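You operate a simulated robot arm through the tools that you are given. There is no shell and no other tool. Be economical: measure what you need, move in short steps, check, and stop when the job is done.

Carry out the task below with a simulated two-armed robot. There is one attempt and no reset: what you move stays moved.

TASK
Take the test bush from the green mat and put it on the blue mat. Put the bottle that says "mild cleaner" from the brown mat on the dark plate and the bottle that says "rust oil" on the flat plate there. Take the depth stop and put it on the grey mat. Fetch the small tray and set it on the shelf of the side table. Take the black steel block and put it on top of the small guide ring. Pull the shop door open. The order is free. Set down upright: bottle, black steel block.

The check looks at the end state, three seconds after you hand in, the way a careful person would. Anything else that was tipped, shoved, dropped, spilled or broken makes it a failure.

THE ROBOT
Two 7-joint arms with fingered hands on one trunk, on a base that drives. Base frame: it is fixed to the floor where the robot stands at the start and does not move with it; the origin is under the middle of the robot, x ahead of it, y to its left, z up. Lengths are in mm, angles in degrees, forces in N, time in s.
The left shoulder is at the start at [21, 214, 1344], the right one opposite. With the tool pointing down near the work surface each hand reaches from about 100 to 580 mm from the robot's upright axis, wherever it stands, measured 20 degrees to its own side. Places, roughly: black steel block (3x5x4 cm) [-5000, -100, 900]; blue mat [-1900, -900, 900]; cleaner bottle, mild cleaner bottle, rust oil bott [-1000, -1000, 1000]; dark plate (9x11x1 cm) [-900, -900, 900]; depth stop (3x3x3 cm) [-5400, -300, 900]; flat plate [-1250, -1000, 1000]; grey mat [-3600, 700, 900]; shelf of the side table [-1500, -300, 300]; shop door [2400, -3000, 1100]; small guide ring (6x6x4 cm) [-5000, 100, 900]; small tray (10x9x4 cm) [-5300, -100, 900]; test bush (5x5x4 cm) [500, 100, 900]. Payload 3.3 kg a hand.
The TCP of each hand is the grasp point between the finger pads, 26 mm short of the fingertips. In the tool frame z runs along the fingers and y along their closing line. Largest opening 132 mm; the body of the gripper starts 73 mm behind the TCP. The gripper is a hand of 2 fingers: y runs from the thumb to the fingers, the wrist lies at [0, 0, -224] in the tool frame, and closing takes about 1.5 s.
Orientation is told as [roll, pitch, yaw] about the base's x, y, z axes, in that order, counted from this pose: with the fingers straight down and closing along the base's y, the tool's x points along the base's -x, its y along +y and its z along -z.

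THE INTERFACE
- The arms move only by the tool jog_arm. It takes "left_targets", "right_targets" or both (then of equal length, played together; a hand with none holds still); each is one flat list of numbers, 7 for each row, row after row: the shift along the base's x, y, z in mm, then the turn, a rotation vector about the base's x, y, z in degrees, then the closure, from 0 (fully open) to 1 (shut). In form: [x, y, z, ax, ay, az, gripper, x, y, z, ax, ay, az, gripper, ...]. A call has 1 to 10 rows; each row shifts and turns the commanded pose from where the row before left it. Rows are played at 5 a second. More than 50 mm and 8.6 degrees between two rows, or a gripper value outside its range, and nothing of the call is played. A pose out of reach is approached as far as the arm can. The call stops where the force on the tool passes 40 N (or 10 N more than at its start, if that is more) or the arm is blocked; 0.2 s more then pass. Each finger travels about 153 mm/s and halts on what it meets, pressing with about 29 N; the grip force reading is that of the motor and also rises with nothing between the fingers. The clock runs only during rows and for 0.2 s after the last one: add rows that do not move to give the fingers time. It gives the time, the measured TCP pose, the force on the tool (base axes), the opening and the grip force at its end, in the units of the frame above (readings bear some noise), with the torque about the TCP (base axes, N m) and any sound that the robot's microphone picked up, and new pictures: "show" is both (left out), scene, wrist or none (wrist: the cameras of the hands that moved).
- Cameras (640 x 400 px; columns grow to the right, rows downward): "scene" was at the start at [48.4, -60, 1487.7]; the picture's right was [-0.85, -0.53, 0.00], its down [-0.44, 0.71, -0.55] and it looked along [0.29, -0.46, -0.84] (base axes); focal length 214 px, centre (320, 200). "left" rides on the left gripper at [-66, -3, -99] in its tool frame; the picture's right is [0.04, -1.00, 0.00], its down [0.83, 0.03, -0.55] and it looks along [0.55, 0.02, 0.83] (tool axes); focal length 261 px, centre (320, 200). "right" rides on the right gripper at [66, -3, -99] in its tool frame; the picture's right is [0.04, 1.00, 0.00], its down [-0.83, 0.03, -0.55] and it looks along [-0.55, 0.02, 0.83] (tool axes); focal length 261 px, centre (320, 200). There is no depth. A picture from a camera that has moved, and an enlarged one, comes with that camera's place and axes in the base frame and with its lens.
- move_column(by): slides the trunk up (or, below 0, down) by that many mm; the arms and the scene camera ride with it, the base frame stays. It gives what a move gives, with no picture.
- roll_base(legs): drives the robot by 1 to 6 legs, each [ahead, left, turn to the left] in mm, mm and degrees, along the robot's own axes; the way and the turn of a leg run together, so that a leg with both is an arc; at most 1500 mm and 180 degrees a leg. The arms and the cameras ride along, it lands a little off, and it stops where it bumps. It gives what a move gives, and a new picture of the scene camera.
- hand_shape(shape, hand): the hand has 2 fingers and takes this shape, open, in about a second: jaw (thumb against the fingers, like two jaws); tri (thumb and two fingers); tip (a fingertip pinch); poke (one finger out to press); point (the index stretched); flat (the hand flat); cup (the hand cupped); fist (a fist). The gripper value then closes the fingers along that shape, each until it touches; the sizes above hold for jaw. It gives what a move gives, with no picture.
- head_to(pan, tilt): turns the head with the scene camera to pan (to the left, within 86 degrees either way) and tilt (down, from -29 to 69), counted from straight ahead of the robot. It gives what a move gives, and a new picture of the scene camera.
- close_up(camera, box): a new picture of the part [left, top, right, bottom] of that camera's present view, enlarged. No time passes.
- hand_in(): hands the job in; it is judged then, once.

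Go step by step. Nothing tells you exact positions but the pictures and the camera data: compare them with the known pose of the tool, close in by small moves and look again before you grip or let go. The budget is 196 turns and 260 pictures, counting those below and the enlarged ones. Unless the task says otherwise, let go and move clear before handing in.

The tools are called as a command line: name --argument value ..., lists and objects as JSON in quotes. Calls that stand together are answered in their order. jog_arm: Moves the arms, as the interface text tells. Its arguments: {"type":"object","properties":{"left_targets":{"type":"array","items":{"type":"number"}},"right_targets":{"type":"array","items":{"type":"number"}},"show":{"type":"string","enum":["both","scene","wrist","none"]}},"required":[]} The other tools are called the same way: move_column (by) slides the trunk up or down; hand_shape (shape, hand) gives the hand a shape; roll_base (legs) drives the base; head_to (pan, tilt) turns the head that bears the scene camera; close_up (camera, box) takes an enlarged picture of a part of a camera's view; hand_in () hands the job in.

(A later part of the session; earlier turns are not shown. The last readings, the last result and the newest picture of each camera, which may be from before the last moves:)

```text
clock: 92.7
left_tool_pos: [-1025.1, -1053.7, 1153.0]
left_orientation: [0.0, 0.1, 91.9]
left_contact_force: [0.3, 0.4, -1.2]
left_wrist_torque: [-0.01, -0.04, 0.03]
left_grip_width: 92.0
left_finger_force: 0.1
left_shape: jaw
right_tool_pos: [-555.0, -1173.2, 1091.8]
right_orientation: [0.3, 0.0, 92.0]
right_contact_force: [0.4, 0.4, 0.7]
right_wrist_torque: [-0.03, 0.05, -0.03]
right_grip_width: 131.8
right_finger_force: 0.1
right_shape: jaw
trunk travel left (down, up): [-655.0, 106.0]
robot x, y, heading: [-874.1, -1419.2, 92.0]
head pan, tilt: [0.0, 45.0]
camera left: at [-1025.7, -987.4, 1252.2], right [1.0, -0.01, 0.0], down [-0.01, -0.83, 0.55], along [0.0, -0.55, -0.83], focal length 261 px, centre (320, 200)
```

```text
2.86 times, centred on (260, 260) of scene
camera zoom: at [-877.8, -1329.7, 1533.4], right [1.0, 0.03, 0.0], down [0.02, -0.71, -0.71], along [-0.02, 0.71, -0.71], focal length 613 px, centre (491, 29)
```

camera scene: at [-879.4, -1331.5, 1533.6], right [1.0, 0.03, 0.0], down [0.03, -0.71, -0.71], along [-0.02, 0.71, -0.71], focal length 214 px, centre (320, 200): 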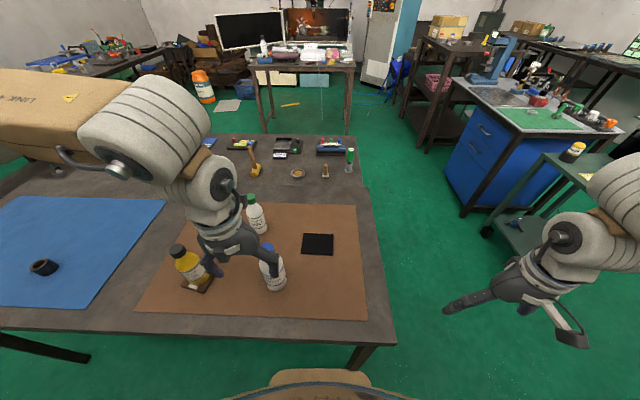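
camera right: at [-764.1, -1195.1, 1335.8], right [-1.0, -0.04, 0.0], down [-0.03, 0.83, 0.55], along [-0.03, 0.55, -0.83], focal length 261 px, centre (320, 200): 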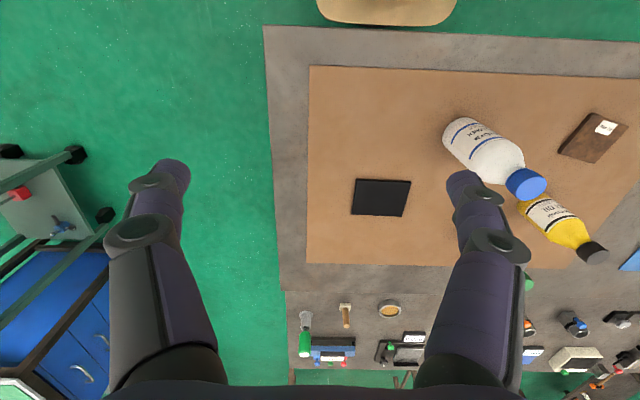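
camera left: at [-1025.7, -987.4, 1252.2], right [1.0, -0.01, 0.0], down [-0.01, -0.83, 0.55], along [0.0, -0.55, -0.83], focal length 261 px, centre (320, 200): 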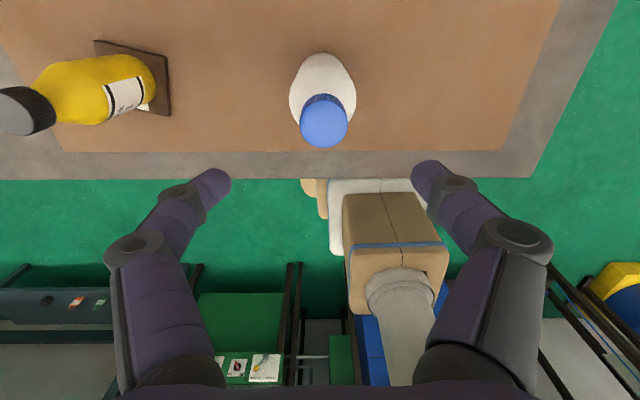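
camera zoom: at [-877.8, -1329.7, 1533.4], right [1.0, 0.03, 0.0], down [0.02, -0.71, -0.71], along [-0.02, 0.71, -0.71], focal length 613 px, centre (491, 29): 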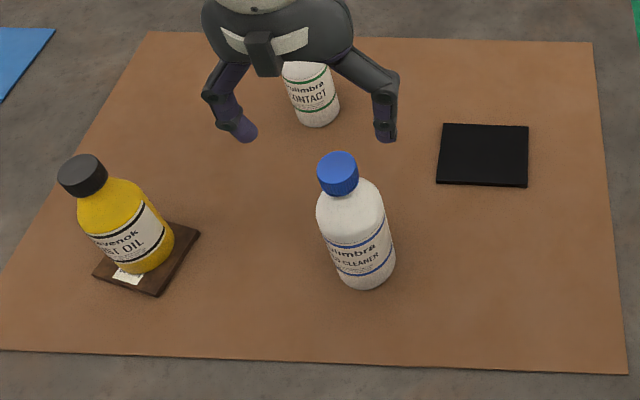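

Cap top at about [-1020, -1042, 1078]. I lower on it and grip.

jog_arm --left_targets '[5, 11, -10, 0, 0, 0, 0.3, 0, 0, -25, 0, 0, 0, 0.3, 0, 0, -27, 0, 0, 0, 0.3, 0, 0, -25, 0, 0, 0, 0.3, 0, 0, 0, 0, 0, 0, 0.7, 0, 0, 0, 0, 0, 0, 1, 0, 0, 0, 0, 0, 0, 1, 0, 0, 0, 0, 0, 0, 1, 0, 0, 0, 0, 0, 0, 1]' --show "wrist"

close_up --camera "scene" --box '[160, 190, 360, 330]'

```text
clock: 94.7
left_tool_pos: [-1019.0, -1042.9, 1065.7]
left_orientation: [0.0, 0.0, 92.1]
left_contact_force: [-0.3, -0.2, 0.9]
left_wrist_torque: [-0.02, -0.02, 0.01]
left_grip_width: 22.9
left_finger_force: 29.3
left_shape: jaw
right_tool_pos: [-556.1, -1173.6, 1092.8]
right_orientation: [0.2, 0.1, 92.0]
right_contact_force: [0.3, 0.9, 0.3]
right_wrist_torque: [-0.01, 0.03, 0.02]
right_grip_width: 131.9
right_finger_force: 0.1
right_shape: jaw
trunk travel left (down, up): [-655.0, 106.0]
robot x, y, heading: [-875.8, -1421.7, 92.1]
head pan, tilt: [0.0, 45.0]
camera left: at [-1019.8, -977.4, 1164.5], right [1.0, -0.01, 0.0], down [-0.01, -0.83, 0.55], along [0.0, -0.55, -0.83], focal length 261 px, centre (320, 200)
```

left: 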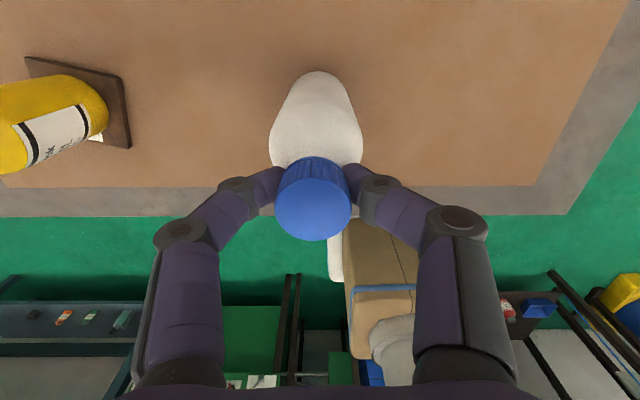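

```text
2.86 times, centred on (260, 260) of scene
camera zoom: at [-877.7, -1329.6, 1533.4], right [1.0, 0.03, 0.0], down [0.02, -0.71, -0.71], along [-0.02, 0.71, -0.71], focal length 613 px, centre (491, 29)
```

zoom: 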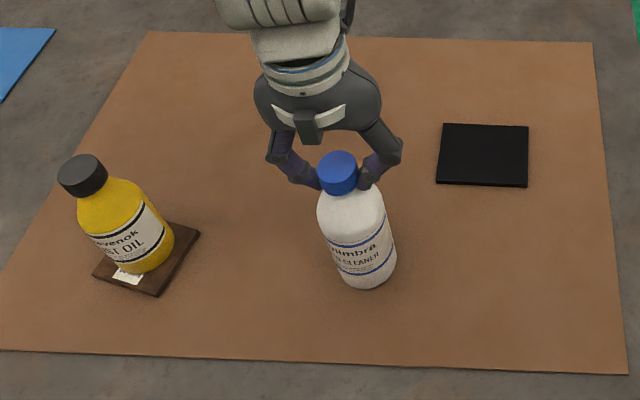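

Gripped. I lift and carry it over the dark plate at about [-897, -906].

jog_arm --left_targets '[0, 0, 15, 0, 0, 0, 1, 0, 0, 25, 0, 0, 0, 1, 30, 33, 0, 0, 0, 0, 1, 30, 34, 0, 0, 0, 0, 1, 30, 34, 0, 0, 0, 0, 1, 30, 34, 0, 0, 0, 0, 1, 0, 0, 0, 0, 0, 0, 1, 0, 0, 0, 0, 0, 0, 1]'

close_up --camera "scene" --box '[240, 170, 400, 282]'

```text
clock: 96.7
left_tool_pos: [-953.0, -927.8, 1108.7]
left_orientation: [-1.2, 0.0, 95.8]
left_contact_force: [-0.1, -0.3, -2.4]
left_wrist_torque: [-0.01, 0.04, 0.02]
left_grip_width: 22.1
left_finger_force: 28.3
left_shape: jaw
left hand out of reach, approached as far as the arm can: row 6
right_tool_pos: [-555.1, -1172.2, 1092.7]
right_orientation: [0.3, 0.1, 92.0]
right_contact_force: [-0.1, 0.4, 0.9]
right_wrist_torque: [-0.01, -0.01, -0.02]
right_grip_width: 132.1
right_finger_force: 0.0
right_shape: jaw
trunk travel left (down, up): [-655.0, 106.0]
robot x, y, heading: [-875.7, -1420.0, 92.0]
head pan, tilt: [0.0, 45.0]
stopped in row 8 (left hand): the arm was blocked; the commanded pose is now the measured one
camera scene: at [-877.1, -1329.4, 1533.4], right [1.0, 0.03, 0.0], down [0.02, -0.71, -0.71], along [-0.02, 0.71, -0.71], focal length 214 px, centre (320, 200)
camera left: at [-959.0, -862.3, 1207.1], right [1.0, 0.06, 0.02], down [0.04, -0.83, 0.55], along [0.05, -0.55, -0.83], focal length 261 px, centre (320, 200)
```

scene: 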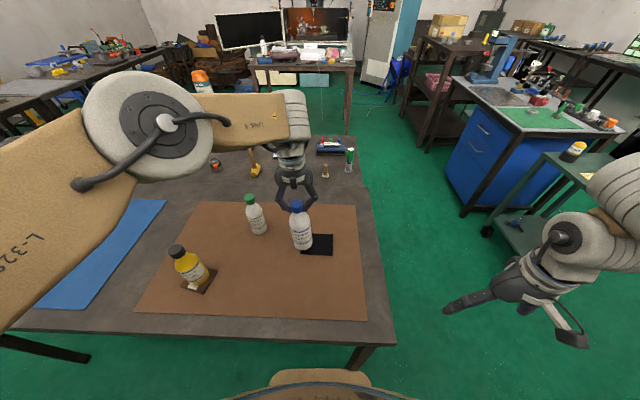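
left: 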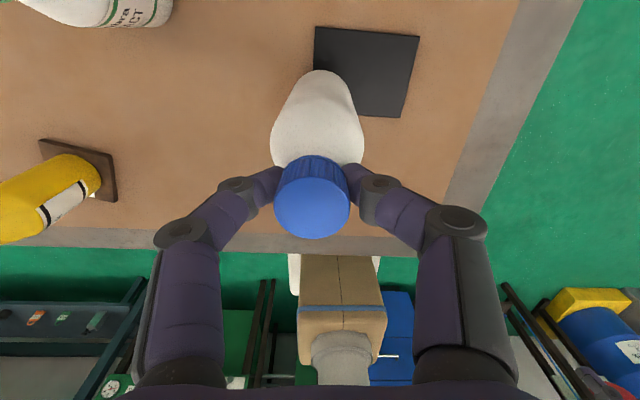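

```text
3.57 times, centred on (320, 226) of scene
camera zoom: at [-877.1, -1329.4, 1533.4], right [1.0, 0.03, 0.0], down [0.02, -0.71, -0.71], along [-0.02, 0.71, -0.71], focal length 766 px, centre (320, 107)
```

zoom: 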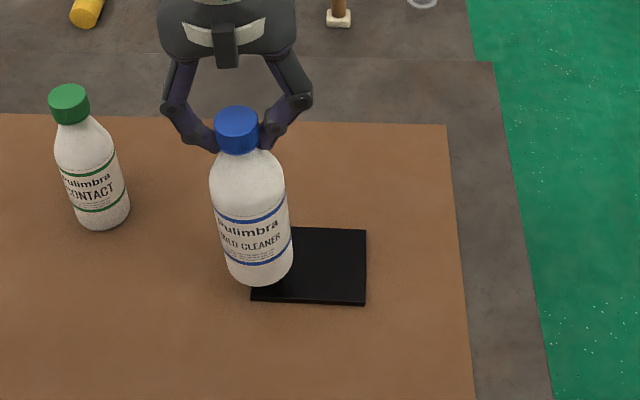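

The reach runs out there. Turning the base to the right brings the left shoulder closer without nearing the table leg, so I back off a hair and turn 25° right.

roll_base --legs '[[-20, 0, 0], [0, 0, -25]]'

```text
clock: 98.8
left_tool_pos: [-732.9, -960.6, 1108.5]
left_orientation: [-1.2, 0.0, 70.4]
left_contact_force: [-0.6, 0.2, -1.9]
left_wrist_torque: [0.01, 0.05, 0.04]
left_grip_width: 22.2
left_finger_force: 29.1
left_shape: jaw
right_tool_pos: [-480.2, -1351.8, 1092.5]
right_orientation: [0.2, 0.1, 66.8]
right_contact_force: [-0.7, -0.5, 0.7]
right_wrist_torque: [0.03, -0.03, -0.01]
right_grip_width: 132.0
right_finger_force: 0.1
right_shape: jaw
trunk travel left (down, up): [-655.0, 106.0]
robot x, y, heading: [-870.8, -1441.2, 66.6]
head pan, tilt: [0.0, 45.0]
camera scene: at [-837.2, -1356.6, 1533.4], right [0.92, -0.39, 0.0], down [-0.28, -0.65, -0.71], along [0.28, 0.65, -0.71], focal length 214 px, centre (320, 200)
```

scene: 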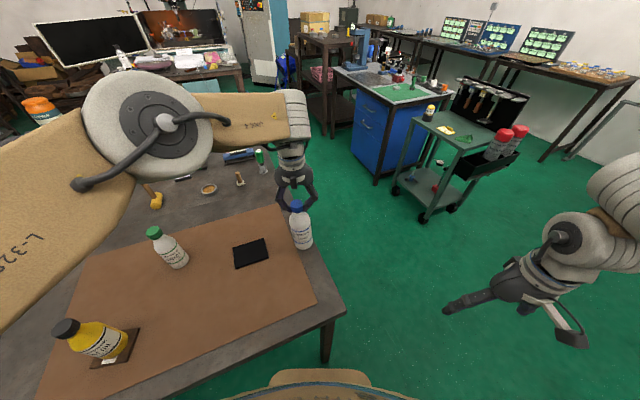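

Now the plate is left of the hand; I move the bottle back over its centre.

jog_arm --left_targets '[-40, 5, 0, 1.2, 0, 0, 1, -41, 10, 0, 0, 0, 0, 1, -41, 20, 0, 0, 0, 0, 1, -41, 20, 0, 0, 0, 0, 1, 0, 0, 0, 0, 0, 0, 1, 0, 0, 0, 0, 0, 0, 1]'

close_up --camera "scene" --box '[180, 180, 340, 292]'

```text
clock: 100.2
left_tool_pos: [-895.6, -907.0, 1109.6]
left_orientation: [-0.9, -1.2, 70.5]
left_contact_force: [-0.3, 0.2, -3.4]
left_wrist_torque: [-0.03, 0.01, 0.02]
left_grip_width: 22.3
left_finger_force: 29.0
left_shape: jaw
right_tool_pos: [-480.0, -1351.2, 1094.7]
right_orientation: [0.1, 0.0, 66.7]
right_contact_force: [-0.4, 0.3, -0.1]
right_wrist_torque: [-0.02, 0.02, -0.01]
right_grip_width: 131.9
right_finger_force: 0.0
right_shape: jaw
trunk travel left (down, up): [-655.0, 106.0]
robot x, y, heading: [-874.8, -1442.0, 66.9]
head pan, tilt: [0.0, 45.0]
camera scene: at [-838.4, -1356.3, 1533.4], right [0.92, -0.39, 0.0], down [-0.28, -0.65, -0.71], along [0.28, 0.65, -0.71], focal length 214 px, centre (320, 200)
camera left: at [-875.0, -847.9, 1208.8], right [0.93, -0.37, 0.01], down [-0.32, -0.78, 0.53], along [-0.19, -0.5, -0.84], focal length 261 px, centre (320, 200)
```

scene: 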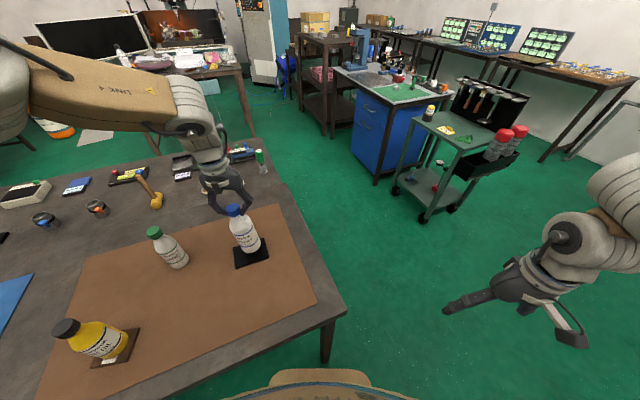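
left: 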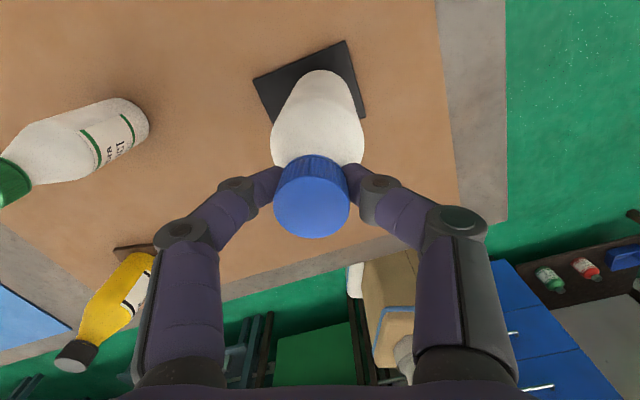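

```text
3.57 times, centred on (260, 236) of scene
camera zoom: at [-838.4, -1356.3, 1533.4], right [0.92, -0.39, 0.0], down [-0.28, -0.65, -0.71], along [0.28, 0.65, -0.71], focal length 766 px, centre (534, 71)
```

zoom: 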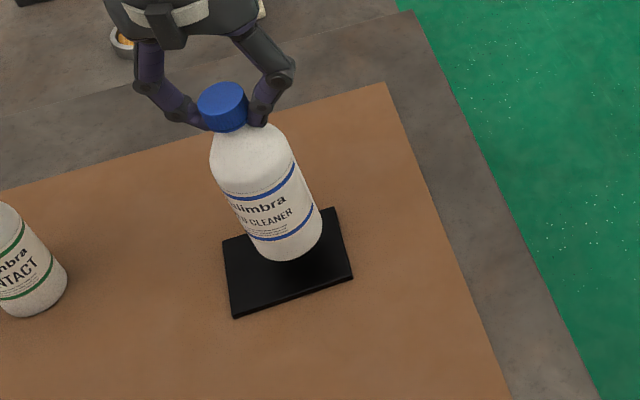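

I correct the slight tilt, centre a little, and lower to contact (expected near z 1075).

jog_arm --left_targets '[-4, -4, 0, -0.8, 1.2, 0, 1, 0, 0, -13, 0, 0, 0, 1, 0, 0, -12, 0, 0, 0, 1, 0, 0, -3, 0, 0, 0, 1, 0, 0, -2, 0, 0, 0, 1, 0, 0, 0, 0, 0, 0, 1]' --show "none"

close_up --camera "scene" --box '[180, 180, 340, 292]'

```text
clock: 101.6
left_tool_pos: [-900.5, -911.1, 1079.1]
left_orientation: [0.0, 0.0, 70.5]
left_contact_force: [-0.1, 0.6, -1.9]
left_wrist_torque: [0.03, -0.01, 0.0]
left_grip_width: 22.3
left_finger_force: 28.8
left_shape: jaw
right_tool_pos: [-480.0, -1352.1, 1093.5]
right_orientation: [0.2, 0.1, 66.8]
right_contact_force: [-0.7, 0.1, -0.5]
right_wrist_torque: [0.01, 0.03, -0.01]
right_grip_width: 132.2
right_finger_force: 0.1
right_shape: jaw
trunk travel left (down, up): [-655.0, 106.0]
robot x, y, heading: [-874.5, -1443.6, 66.8]
head pan, tilt: [0.0, 45.0]
```

```text
3.57 times, centred on (260, 236) of scene
camera zoom: at [-837.5, -1356.7, 1533.4], right [0.92, -0.39, 0.0], down [-0.28, -0.65, -0.71], along [0.28, 0.65, -0.71], focal length 766 px, centre (534, 71)
```

zoom: 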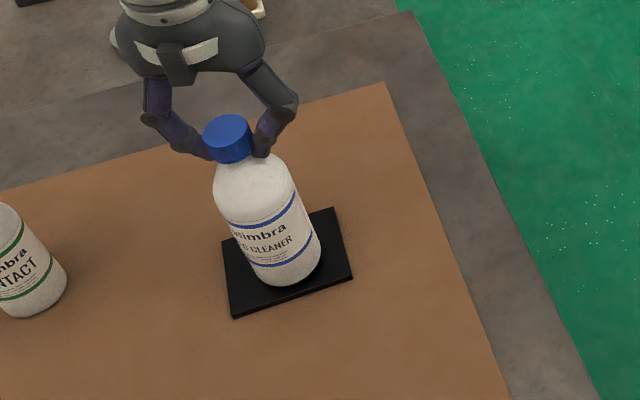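

Well centred. I lower the last few millimetres.

jog_arm --left_targets '[0, 0, -2, 0, 0, 0, 1, 0, 0, -2, 0, 0, 0, 1, 0, 0, 0, 0, 0, 0, 1]' --show "none"

```text
clock: 102.4
left_tool_pos: [-900.6, -912.1, 1075.4]
left_orientation: [0.0, -0.1, 70.6]
left_contact_force: [-0.2, -0.2, 0.0]
left_wrist_torque: [-0.01, -0.01, 0.01]
left_grip_width: 21.8
left_finger_force: 29.0
left_shape: jaw
right_tool_pos: [-479.4, -1351.8, 1092.7]
right_orientation: [0.2, 0.0, 66.9]
right_contact_force: [0.1, 0.0, -0.2]
right_wrist_torque: [0.0, 0.03, 0.0]
right_grip_width: 131.8
right_finger_force: 0.0
right_shape: jaw
trunk travel left (down, up): [-655.0, 106.0]
robot x, y, heading: [-873.2, -1439.2, 66.8]
head pan, tilt: [0.0, 45.0]
```

Contact is starting. One more millimetre, then I release and lift.

jog_arm --left_targets '[0, 0, -1.5, 0, 0, 0, 1, 0, 0, 0, 0, 0, 0, 0.75, 0, 0, 0, 0, 0, 0, 0.55, 0, 0, 0, 0, 0, 0, 0.4, 0, 0, 0, 0, 0, 0, 0.3, 0, 0, 0, 0, 0, 0, 0.3, 0, 0, 30, 0, 0, 0, 0.3, 0, 0, 40, 0, 0, 0, 0.3]' --show "scene"

```text
clock: 104.2
left_tool_pos: [-901.5, -913.1, 1143.8]
left_orientation: [0.0, -0.1, 70.4]
left_contact_force: [0.6, -0.8, 0.2]
left_wrist_torque: [0.04, 0.0, 0.01]
left_grip_width: 91.9
left_finger_force: 0.0
left_shape: jaw
right_tool_pos: [-479.4, -1352.0, 1093.3]
right_orientation: [0.2, 0.1, 66.8]
right_contact_force: [0.4, -0.1, -0.3]
right_wrist_torque: [0.02, 0.02, -0.01]
right_grip_width: 132.0
right_finger_force: 0.1
right_shape: jaw
trunk travel left (down, up): [-655.0, 106.0]
robot x, y, heading: [-877.1, -1438.3, 66.8]
head pan, tilt: [0.0, 45.0]
camera scene: at [-837.4, -1357.6, 1533.5], right [0.92, -0.39, 0.0], down [-0.28, -0.65, -0.71], along [0.28, 0.65, -0.71], focal length 214 px, centre (320, 200)
```

scene: 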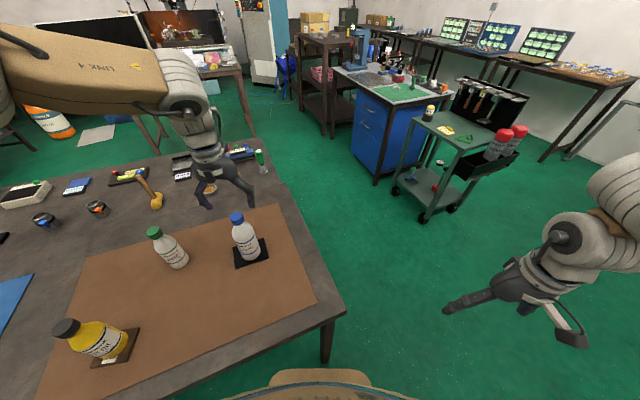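

Both bottles are placed. I retract the left hand, back away and turn west.

jog_arm --left_targets '[-16, -37, 0, 0, 0, 0, 0.3, -16, -37, 0, 0, 0, 0, 0.3, -16, -37, 0, 0, 0, 0, 0.3, -16, -37, 0, 0, 0, 0, 0.3, -16, -37, 0, 0, 0, 0, 0]' --show "none"

head_to --pan 0 --tilt 25

roll_base --legs '[[-300, 0, 0], [0, 0, 113]]'

```text
clock: 105.4
left_tool_pos: [-981.3, -1098.1, 1145.6]
left_orientation: [0.0, -0.1, 70.7]
left_contact_force: [-1.0, -0.7, 0.2]
left_wrist_torque: [0.03, -0.02, -0.02]
left_grip_width: 131.9
left_finger_force: 0.0
left_shape: jaw
right_tool_pos: [-478.8, -1353.0, 1093.1]
right_orientation: [0.2, 0.2, 66.8]
right_contact_force: [0.3, -0.1, -0.4]
right_wrist_torque: [-0.01, -0.03, 0.02]
right_grip_width: 132.0
right_finger_force: 0.0
right_shape: jaw
trunk travel left (down, up): [-655.0, 106.0]
robot x, y, heading: [-877.2, -1440.1, 66.6]
head pan, tilt: [0.0, 45.0]
```

```text
clock: 106.2
left_tool_pos: [-980.1, -1096.5, 1144.8]
left_orientation: [0.1, 0.0, 70.5]
left_contact_force: [0.3, 0.2, -0.9]
left_wrist_torque: [0.05, 0.02, 0.0]
left_grip_width: 131.8
left_finger_force: 0.2
left_shape: jaw
right_tool_pos: [-480.4, -1351.7, 1094.1]
right_orientation: [0.3, 0.0, 66.7]
right_contact_force: [-0.8, 0.5, 0.0]
right_wrist_torque: [-0.01, -0.02, 0.01]
right_grip_width: 131.7
right_finger_force: 0.1
right_shape: jaw
trunk travel left (down, up): [-655.0, 106.0]
robot x, y, heading: [-875.6, -1440.4, 66.6]
head pan, tilt: [0.0, 25.0]
camera scene: at [-833.4, -1347.0, 1563.9], right [0.92, -0.39, 0.0], down [-0.17, -0.39, -0.91], along [0.36, 0.83, -0.42], focal length 214 px, centre (320, 200)
```

scene: 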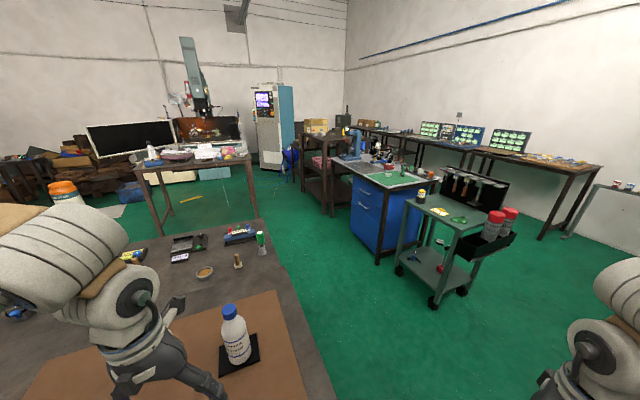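

```text
clock: 112.8
left_tool_pos: [-1281.9, -1926.2, 1145.1]
left_orientation: [0.0, 0.0, 179.8]
left_contact_force: [0.1, 0.8, -0.2]
left_wrist_torque: [0.03, 0.03, 0.0]
left_grip_width: 131.7
left_finger_force: 0.1
left_shape: jaw
right_tool_pos: [-1204.8, -1370.3, 1092.4]
right_orientation: [0.2, 0.2, 176.0]
right_contact_force: [0.8, -0.3, -0.3]
right_wrist_torque: [0.0, -0.03, 0.0]
right_grip_width: 132.1
right_finger_force: 0.1
right_shape: jaw
trunk travel left (down, up): [-655.0, 106.0]
robot x, y, heading: [-989.9, -1711.4, 176.0]
head pan, tilt: [0.0, 25.0]
camera scene: at [-1092.8, -1705.9, 1564.0], right [0.07, 1.0, 0.0], down [0.42, -0.03, -0.91], along [-0.9, 0.06, -0.42], focal length 214 px, centre (320, 200)
```

scene: 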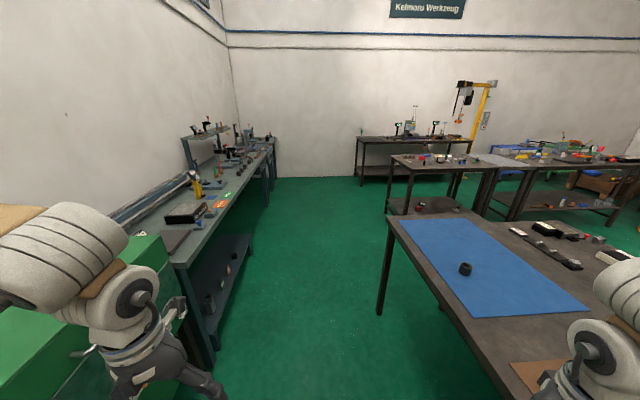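

The corridor west is clear. The far table with the yellow hoist seems to hold the next parts; I drive 3.1 m west along the corridor.

roll_base --legs '[[1500, 0, 4], [1500, 0, 0]]'

head_to --pan -40 --tilt 25

```text
clock: 127.1
left_tool_pos: [-4225.8, -1893.5, 1145.4]
left_orientation: [0.0, 0.0, -176.6]
left_contact_force: [0.3, -0.3, 0.4]
left_wrist_torque: [0.0, 0.01, -0.03]
left_grip_width: 132.2
left_finger_force: 0.1
left_shape: jaw
right_tool_pos: [-4186.6, -1332.0, 1092.8]
right_orientation: [0.2, 0.2, 179.8]
right_contact_force: [0.7, -0.8, -0.2]
right_wrist_torque: [-0.01, -0.04, 0.02]
right_grip_width: 131.8
right_finger_force: 0.1
right_shape: jaw
trunk travel left (down, up): [-655.0, 106.0]
robot x, y, heading: [-3951.3, -1658.6, 180.1]
head pan, tilt: [0.0, 25.0]
camera scene: at [-4052.8, -1660.3, 1564.0], right [0.0, 1.0, 0.0], down [0.42, 0.0, -0.91], along [-0.91, 0.0, -0.42], focal length 214 px, centre (320, 200)
```

scene: 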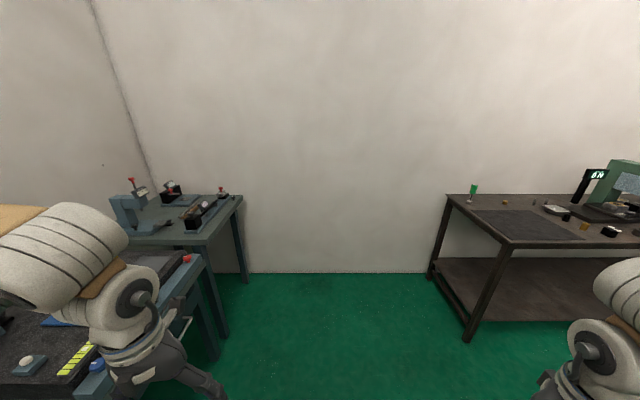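

```text
clock: 128.1
left_tool_pos: [-4225.1, -1892.9, 1145.2]
left_orientation: [0.1, 0.0, -176.5]
left_contact_force: [-0.9, -0.9, 0.6]
left_wrist_torque: [-0.01, -0.03, 0.0]
left_grip_width: 132.0
left_finger_force: 0.0
left_shape: jaw
right_tool_pos: [-4185.9, -1333.1, 1093.3]
right_orientation: [0.2, 0.1, 179.8]
right_contact_force: [-0.2, 0.6, -0.8]
right_wrist_torque: [0.0, 0.03, -0.05]
right_grip_width: 132.1
right_finger_force: 0.0
right_shape: jaw
trunk travel left (down, up): [-655.0, 106.0]
robot x, y, heading: [-3947.6, -1661.3, 179.7]
head pan, tilt: [-40.0, 25.0]
camera scene: at [-4030.9, -1601.3, 1564.0], right [0.64, 0.76, 0.0], down [0.32, -0.27, -0.91], along [-0.69, 0.58, -0.42], focal length 214 px, centre (320, 200)
```

scene: 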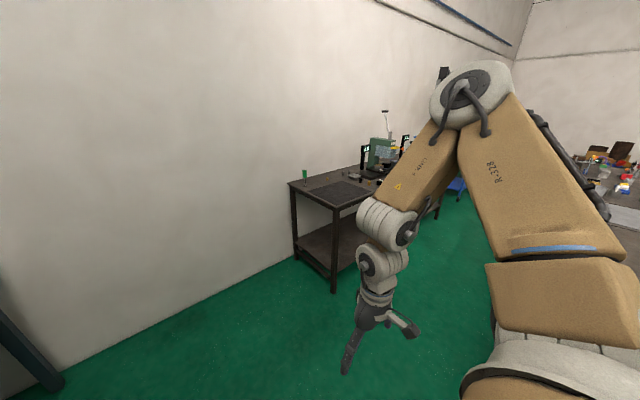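

The target table is in the far corner: south edge y≈-644, east edge x≈-5000. I drive nearer and face it diagonally for a good look.

head_to --pan 0 --tilt 30

roll_base --legs '[[200, 0, 0], [0, 0, -60], [550, 0, 0]]'

close_up --camera "scene" --box '[160, 90, 420, 250]'

```text
clock: 129.2
left_tool_pos: [-4225.6, -1893.0, 1145.9]
left_orientation: [-0.1, 0.0, -176.5]
left_contact_force: [0.0, -1.3, -0.4]
left_wrist_torque: [-0.02, -0.02, 0.02]
left_grip_width: 132.0
left_finger_force: 0.1
left_shape: jaw
right_tool_pos: [-4184.9, -1332.8, 1093.4]
right_orientation: [0.2, 0.1, 179.8]
right_contact_force: [0.1, -0.5, -0.8]
right_wrist_torque: [0.02, 0.02, 0.01]
right_grip_width: 132.0
right_finger_force: 0.1
right_shape: jaw
trunk travel left (down, up): [-655.0, 106.0]
robot x, y, heading: [-3948.6, -1660.1, 179.7]
head pan, tilt: [0.0, 30.0]
camera scene: at [-4050.9, -1660.2, 1556.0], right [0.0, 1.0, 0.0], down [0.5, 0.0, -0.87], along [-0.87, 0.0, -0.5], focal length 214 px, centre (320, 200)
```

scene: 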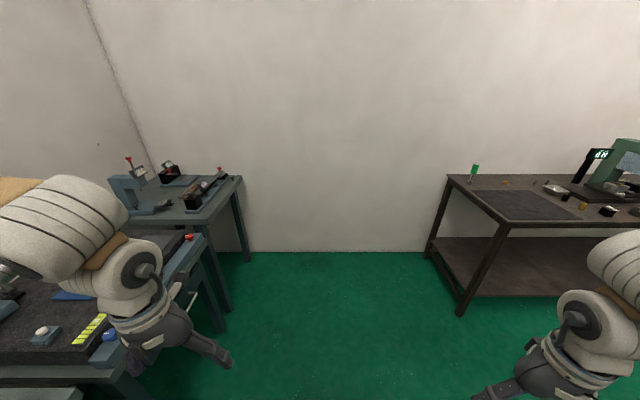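

```text
clock: 136.3
left_tool_pos: [-4771.5, -1056.0, 1145.1]
left_orientation: [0.1, 0.0, 124.2]
left_contact_force: [-0.4, -0.7, -0.5]
left_wrist_torque: [-0.04, -0.03, -0.01]
left_grip_width: 131.9
left_finger_force: 0.1
left_shape: jaw
right_tool_pos: [-4270.4, -804.1, 1091.9]
right_orientation: [0.2, 0.2, 120.5]
right_contact_force: [0.4, 0.2, 0.1]
right_wrist_torque: [-0.03, -0.01, 0.04]
right_grip_width: 131.9
right_finger_force: 0.0
right_shape: jaw
trunk travel left (down, up): [-655.0, 106.0]
robot x, y, heading: [-4429.4, -1173.5, 120.6]
head pan, tilt: [0.0, 30.0]
camera scene: at [-4482.6, -1087.4, 1556.0], right [0.86, 0.51, 0.0], down [0.25, -0.43, -0.87], along [-0.44, 0.75, -0.5], focal length 214 px, centre (320, 200)
```

scene: 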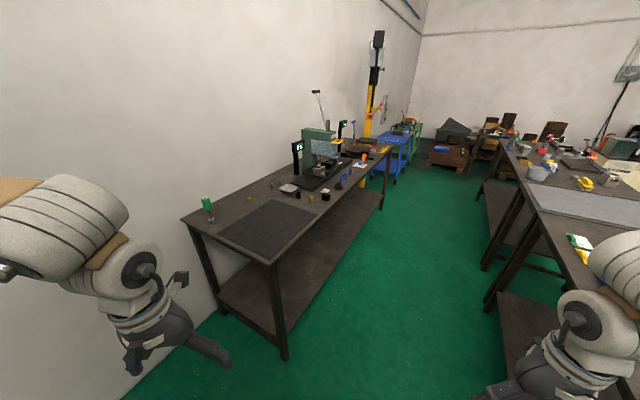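

```text
2.46 times, centred on (290, 170) of scene
camera zoom: at [-4482.6, -1087.4, 1556.0], right [0.86, 0.51, 0.0], down [0.25, -0.43, -0.87], along [-0.44, 0.75, -0.5], focal length 528 px, centre (394, 274)
```

zoom: 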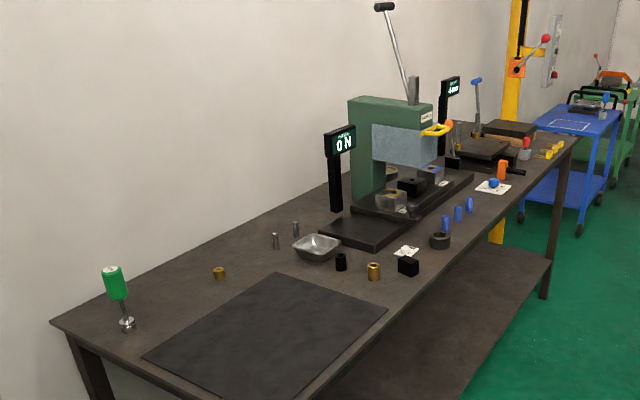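

Identified: depth stop (small brass piece) ≈[-5450,-319], tray ≈[-5305,-105], black block ≈[-5046,-64], guide ring ≈[-5046,117]. First the depth stop from the south side: I face north and roll left toward the corner.

roll_base --legs '[[0, 0, -30.6], [0, 740, 0]]'

close_up --camera "scene" --box '[140, 120, 400, 280]'

```text
clock: 141.8
left_tool_pos: [-5399.9, -897.5, 1145.1]
left_orientation: [0.0, 0.0, 93.5]
left_contact_force: [-0.8, -0.6, 0.2]
left_wrist_torque: [0.01, -0.01, 0.04]
left_grip_width: 131.6
left_finger_force: 0.1
left_shape: jaw
right_tool_pos: [-4839.1, -936.3, 1093.5]
right_orientation: [0.2, 0.0, 90.0]
right_contact_force: [0.5, 0.3, -0.6]
right_wrist_torque: [0.02, 0.0, 0.0]
right_grip_width: 132.0
right_finger_force: 0.0
right_shape: jaw
trunk travel left (down, up): [-655.0, 106.0]
robot x, y, heading: [-5166.2, -1170.5, 90.1]
head pan, tilt: [0.0, 30.0]
camera scene: at [-5167.3, -1072.1, 1556.0], right [1.0, 0.0, 0.0], down [0.0, -0.5, -0.87], along [0.0, 0.87, -0.5], focal length 214 px, centre (320, 200)
```

scene: 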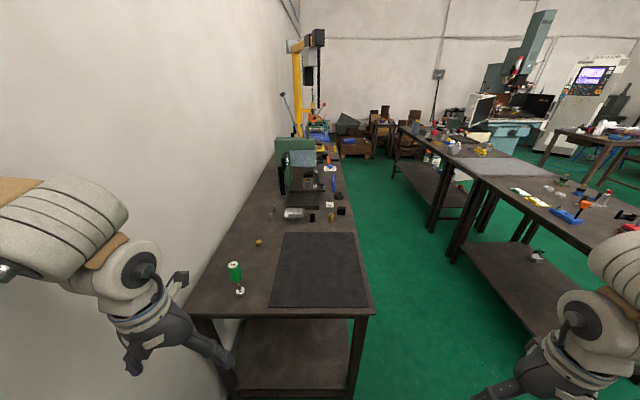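

```text
2.46 times, centred on (270, 200) of scene
camera zoom: at [-5167.3, -1072.1, 1556.0], right [1.0, 0.0, 0.0], down [0.0, -0.5, -0.87], along [0.0, 0.87, -0.5], focal length 528 px, centre (443, 200)
```

zoom: 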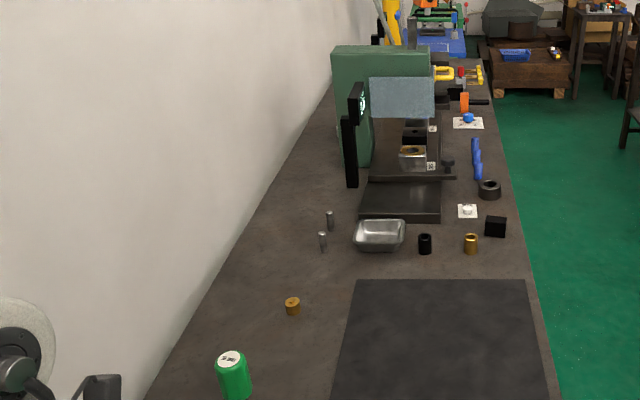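

Depth stop confirmed at [-5446, -320]; a green screwdriver stands at about [-5458, -562] up to z≈1000 and must be cleared. I drive 240 mm ahead.

roll_base --legs '[[240, 0, 0]]'

```text
clock: 143.6
left_tool_pos: [-5403.6, -654.0, 1145.0]
left_orientation: [0.0, 0.0, 93.9]
left_contact_force: [0.8, 0.4, 0.2]
left_wrist_torque: [0.02, -0.03, 0.01]
left_grip_width: 132.0
left_finger_force: 0.1
left_shape: jaw
right_tool_pos: [-4841.5, -685.7, 1092.2]
right_orientation: [0.3, 0.1, 90.3]
right_contact_force: [0.2, 0.2, 0.1]
right_wrist_torque: [-0.03, -0.03, 0.02]
right_grip_width: 131.7
right_finger_force: 0.0
right_shape: jaw
trunk travel left (down, up): [-655.0, 106.0]
robot x, y, heading: [-5171.6, -927.8, 90.7]
head pan, tilt: [0.0, 30.0]
camera scene: at [-5168.0, -824.7, 1555.9], right [1.0, 0.01, 0.0], down [0.0, -0.5, -0.87], along [0.0, 0.87, -0.5], focal length 214 px, centre (320, 200)
```

scene: 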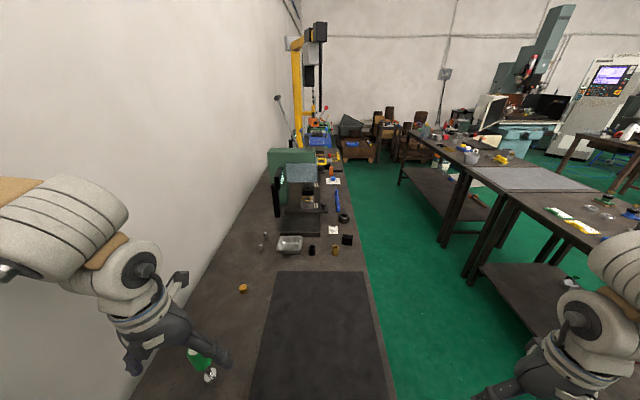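

I tilt the hand forward about 32° while reaching ahead over the screwdriver.

jog_arm --left_targets '[-10, 40, 0, 8, 0, 0, 0, -10, 40, 0, 8, 0, 0, 0, -10, 40, 0, 8, 0, 0, 0, -10, 40, 0, 8, 0, -3.5, 0, 0, 40, 0, 0, 0, 0, 0, 0, 40, -20, 0, 0, 0, 0, 0, 40, -30, 0, 0, 0, 0, 0, 40, -30, 0, 0, 0, 0, 0, 0, 0, 0, 0, 0, 0]'

```text
refused: row 4 steps farther than a row can; nothing moved
```

jog_arm --left_targets '[-10, 40, 0, 8, 0, 0, 0, -10, 40, 0, 8, 0, 0, 0, -10, 40, 0, 8, 0, 0, 0, -10, 40, 0, 8, 0, 0, 0, 0, 40, 0, 0, 0, -3.5, 0, 0, 40, -20, 0, 0, 0, 0, 0, 40, -30, 0, 0, 0, 0, 0, 40, -30, 0, 0, 0, 0, 0, 0, 0, 0, 0, 0, 0]'

```text
clock: 145.6
left_tool_pos: [-5441.0, -331.1, 1066.4]
left_orientation: [-2.4, -32.0, 91.2]
left_contact_force: [-0.4, -0.6, -0.3]
left_wrist_torque: [0.01, 0.03, 0.0]
left_grip_width: 132.2
left_finger_force: 0.0
left_shape: jaw
right_tool_pos: [-4840.6, -688.8, 1093.5]
right_orientation: [0.2, 0.0, 90.3]
right_contact_force: [-0.2, -0.7, 0.4]
right_wrist_torque: [0.01, -0.01, 0.0]
right_grip_width: 132.1
right_finger_force: 0.1
right_shape: jaw
trunk travel left (down, up): [-655.0, 106.0]
robot x, y, heading: [-5167.0, -927.0, 90.1]
head pan, tilt: [0.0, 30.0]
camera scene: at [-5168.2, -826.9, 1556.1], right [1.0, 0.01, 0.0], down [0.0, -0.5, -0.87], along [0.0, 0.87, -0.5], focal length 214 px, centre (320, 200)
camera left: at [-5444.6, -327.9, 1184.3], right [1.0, -0.04, 0.02], down [-0.04, -1.0, 0.03], along [0.01, -0.03, -1.0], focal length 261 px, centre (320, 200)
```

scene: 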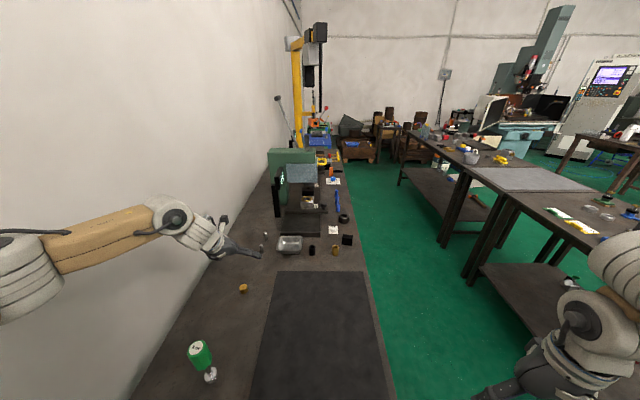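
left: 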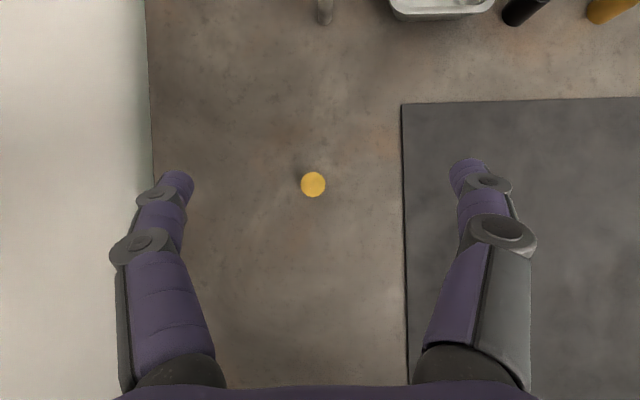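

The wrist camera now looks straight down on the stop at [-5448, -319]. I descend with the fingers partly closed.

jog_arm --left_targets '[-3, 2, -30, 0, 0, 0, 0.2, -4, 2, -35, 0, 0, 0, 0.4, 0, 0, -35, 0, 0, 0, 0.45, 0, 0, -30, 0, 0, 0, 0.45, 0, 0, -10, 0, 0, 0, 0.45, 0, 0, 0, 0, 0, 0, 0.45]' --show "wrist"

close_up --camera "scene" --box '[180, 220, 300, 330]'

```text
clock: 147.0
left_tool_pos: [-5450.7, -328.0, 924.1]
left_orientation: [-2.5, -32.1, 91.3]
left_contact_force: [0.0, 0.1, -0.1]
left_wrist_torque: [-0.01, 0.04, 0.03]
left_grip_width: 73.0
left_finger_force: 0.1
left_shape: jaw
right_tool_pos: [-4842.3, -686.9, 1092.8]
right_orientation: [0.2, 0.1, 90.3]
right_contact_force: [0.5, 0.4, 0.1]
right_wrist_torque: [0.0, -0.01, 0.0]
right_grip_width: 131.7
right_finger_force: 0.0
right_shape: jaw
trunk travel left (down, up): [-655.0, 106.0]
robot x, y, heading: [-5165.4, -929.4, 90.2]
head pan, tilt: [0.0, 30.0]
camera left: at [-5452.6, -325.0, 1042.6], right [1.0, -0.04, 0.02], down [-0.04, -1.0, 0.03], along [0.01, -0.03, -1.0], focal length 261 px, centre (320, 200)
```

left: 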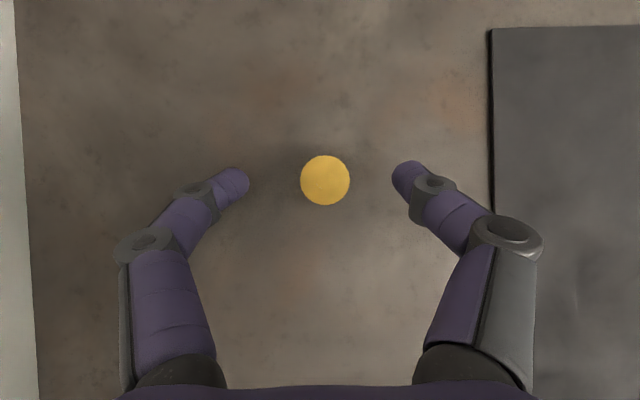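

```text
3.64 times, centred on (240, 275) of scene
camera zoom: at [-5168.1, -825.9, 1556.0], right [1.0, 0.01, 0.0], down [0.0, -0.5, -0.87], along [0.0, 0.87, -0.5], focal length 780 px, centre (611, -73)
```

zoom: 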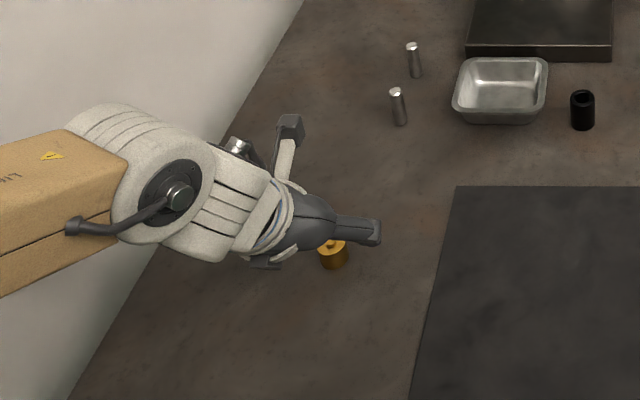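

Aligned with the fingertips. I lower 10 mm more and close.

jog_arm --left_targets '[2, 0, -6, 0, 0, 0, 0.45, 0, 0, -5, 0, 0, 0, 0.45, 0, 0, 0, 0, 0, 0, 0.7, 0, 0, 0, 0, 0, 0, 1, 0, 0, 0, 0, 0, 0, 1, 0, 0, 0, 0, 0, 0, 1, 0, 0, 0, 0, 0, 0, 1]' --show "wrist"

```text
clock: 148.6
left_tool_pos: [-5445.8, -329.7, 913.8]
left_orientation: [-2.6, -31.9, 91.4]
left_contact_force: [-0.1, -0.3, 0.8]
left_wrist_torque: [-0.01, 0.0, 0.0]
left_grip_width: 20.8
left_finger_force: 29.4
left_shape: jaw
right_tool_pos: [-4842.0, -688.5, 1092.6]
right_orientation: [0.1, 0.1, 90.3]
right_contact_force: [1.1, 0.1, 0.3]
right_wrist_torque: [-0.02, 0.05, 0.0]
right_grip_width: 131.7
right_finger_force: 0.0
right_shape: jaw
trunk travel left (down, up): [-655.0, 106.0]
robot x, y, heading: [-5169.1, -926.2, 90.4]
head pan, tilt: [0.0, 30.0]
camera left: at [-5450.0, -325.1, 1031.4], right [1.0, -0.04, 0.02], down [-0.04, -1.0, 0.03], along [0.01, -0.03, -1.0], focal length 261 px, centre (320, 200)
```

left: 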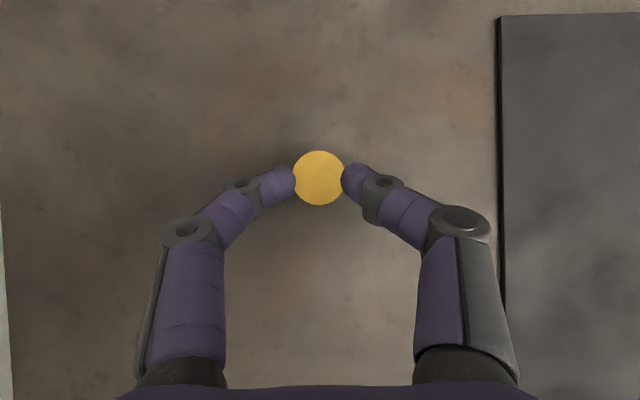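

Gripped. I lift high, retract over the screwdriver and untilt.

jog_arm --left_targets '[0, 0, 30, 0, 0, 0, 1, 0, 0, 45, 0, 0, 0, 1, 0, 0, 45, 0, 0, 0, 1, 0, -10, 45, 0, 0, 0, 1, 0, -35, 30, 0, 0, 0, 1, 8, -45, 10, -8, 0, 0, 1, 8, -45, 10, -8, 0, 0, 1, 8, -45, 0, -8, 0, 0, 1, 8, -45, 0, -8, 0, 0, 1, 8, -45, 0, 0, 0, 0, 1]'

```text
clock: 150.8
left_tool_pos: [-5408.4, -601.6, 1128.3]
left_orientation: [-1.9, 0.0, 91.1]
left_contact_force: [-0.2, 0.1, 0.4]
left_wrist_torque: [0.02, 0.03, 0.0]
left_grip_width: 20.5
left_finger_force: 29.0
left_shape: jaw
right_tool_pos: [-4843.4, -688.5, 1093.1]
right_orientation: [0.3, 0.1, 90.2]
right_contact_force: [0.4, -1.0, -0.5]
right_wrist_torque: [-0.03, 0.01, -0.01]
right_grip_width: 132.0
right_finger_force: 0.1
right_shape: jaw
trunk travel left (down, up): [-655.0, 106.0]
robot x, y, heading: [-5169.0, -928.6, 90.4]
head pan, tilt: [0.0, 30.0]
camera scene: at [-5168.6, -827.4, 1556.1], right [1.0, 0.01, 0.0], down [0.0, -0.5, -0.87], along [0.0, 0.87, -0.5], focal length 214 px, centre (320, 200)
camera left: at [-5410.9, -535.8, 1227.2], right [1.0, -0.02, 0.03], down [-0.04, -0.83, 0.55], along [0.01, -0.55, -0.83], focal length 261 px, centre (320, 200)
```

scene: 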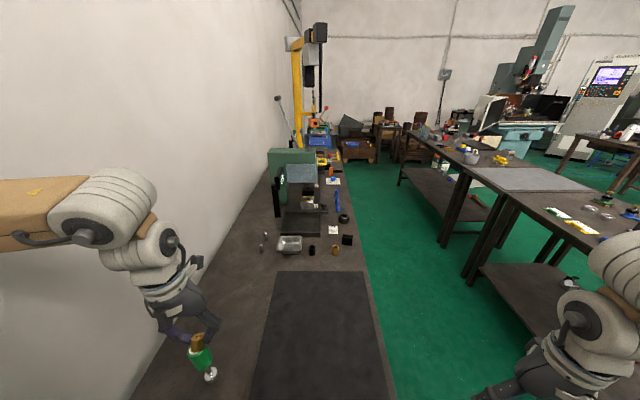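
left: 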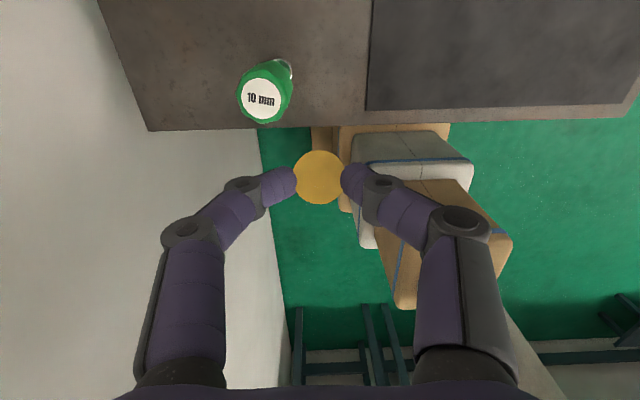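

Depth stop is held. The grey mat lies on the table across the aisle (west edge x≈-3890, y 473…897). I back off, roll right, and drive north up the aisle.

roll_base --legs '[[-120, 0, 0], [0, -710, 0], [1350, 0, 0]]'

```text
clock: 162.0
left_tool_pos: [-4696.2, 670.1, 1128.5]
left_orientation: [-1.8, 0.0, 90.7]
left_contact_force: [0.5, 0.5, -2.0]
left_wrist_torque: [-0.01, -0.03, 0.01]
left_grip_width: 20.4
left_finger_force: 29.0
left_shape: jaw
right_tool_pos: [-4131.8, 578.8, 1093.4]
right_orientation: [0.2, 0.1, 90.1]
right_contact_force: [0.6, -0.2, -0.6]
right_wrist_torque: [-0.02, 0.02, 0.01]
right_grip_width: 132.0
right_finger_force: 0.0
right_shape: jaw
trunk travel left (down, up): [-655.0, 106.0]
robot x, y, heading: [-4460.8, 339.0, 90.1]
head pan, tilt: [0.0, 30.0]
camera scene: at [-4458.7, 442.6, 1556.0], right [1.0, 0.0, 0.0], down [0.0, -0.5, -0.87], along [0.0, 0.87, -0.5], focal length 214 px, centre (320, 200)
```

scene: 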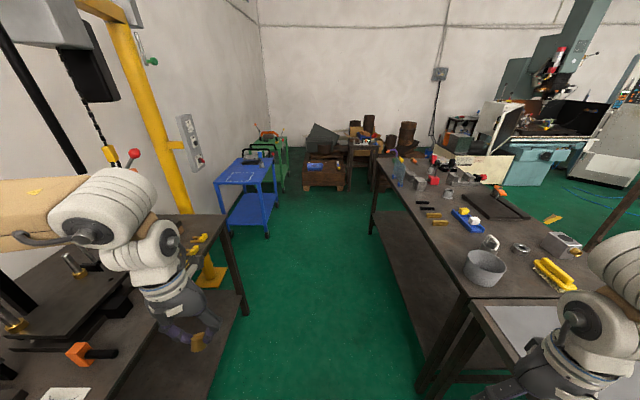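

I turn right to face the grey mat.

roll_base --legs '[[0, 0, -90]]'

head_to --pan 0 --tilt 45

```text
clock: 166.3
left_tool_pos: [-4126.4, 573.8, 1127.9]
left_orientation: [-1.9, 0.0, -0.1]
left_contact_force: [-0.7, 0.6, -0.7]
left_wrist_torque: [0.01, -0.01, 0.01]
left_grip_width: 20.4
left_finger_force: 28.9
left_shape: jaw
right_tool_pos: [-4225.0, 11.4, 1093.5]
right_orientation: [0.3, 0.0, -0.9]
right_contact_force: [1.0, 0.6, -0.6]
right_wrist_torque: [0.03, 0.05, 0.01]
right_grip_width: 132.0
right_finger_force: 0.0
right_shape: jaw
trunk travel left (down, up): [-655.0, 106.0]
robot x, y, heading: [-4458.1, 340.3, -0.7]
head pan, tilt: [0.0, 30.0]
camera scene: at [-4357.3, 339.5, 1556.0], right [-0.01, -1.0, 0.0], down [-0.5, 0.01, -0.87], along [0.87, -0.01, -0.5], focal length 214 px, centre (320, 200)
```

scene: 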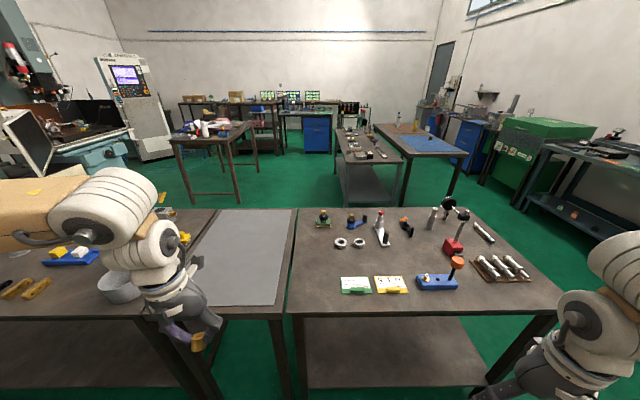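

```text
clock: 167.0
left_tool_pos: [-4128.2, 574.0, 1127.6]
left_orientation: [-1.8, -0.1, 0.0]
left_contact_force: [-0.1, 0.1, -1.4]
left_wrist_torque: [-0.01, -0.03, -0.02]
left_grip_width: 20.3
left_finger_force: 29.2
left_shape: jaw
right_tool_pos: [-4226.2, 11.7, 1093.1]
right_orientation: [0.2, 0.1, -0.8]
right_contact_force: [0.2, 0.4, 0.0]
right_wrist_torque: [0.02, -0.01, -0.01]
right_grip_width: 131.9
right_finger_force: 0.1
right_shape: jaw
trunk travel left (down, up): [-655.0, 106.0]
robot x, y, heading: [-4462.6, 345.0, -0.6]
head pan, tilt: [0.0, 45.0]
camera scene: at [-4366.4, 339.8, 1533.5], right [-0.01, -1.0, 0.0], down [-0.71, 0.01, -0.71], along [0.71, -0.01, -0.71], focal length 214 px, centre (320, 200)
```

scene: 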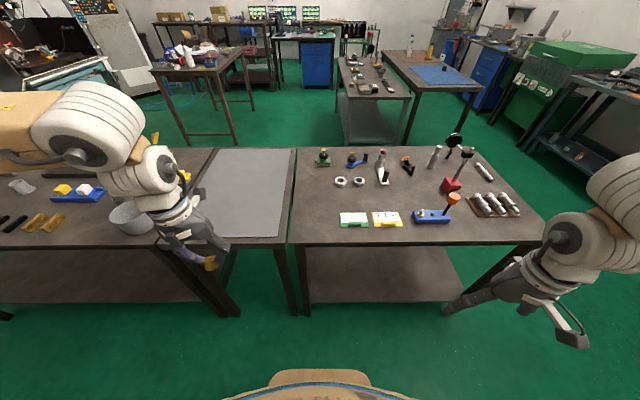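

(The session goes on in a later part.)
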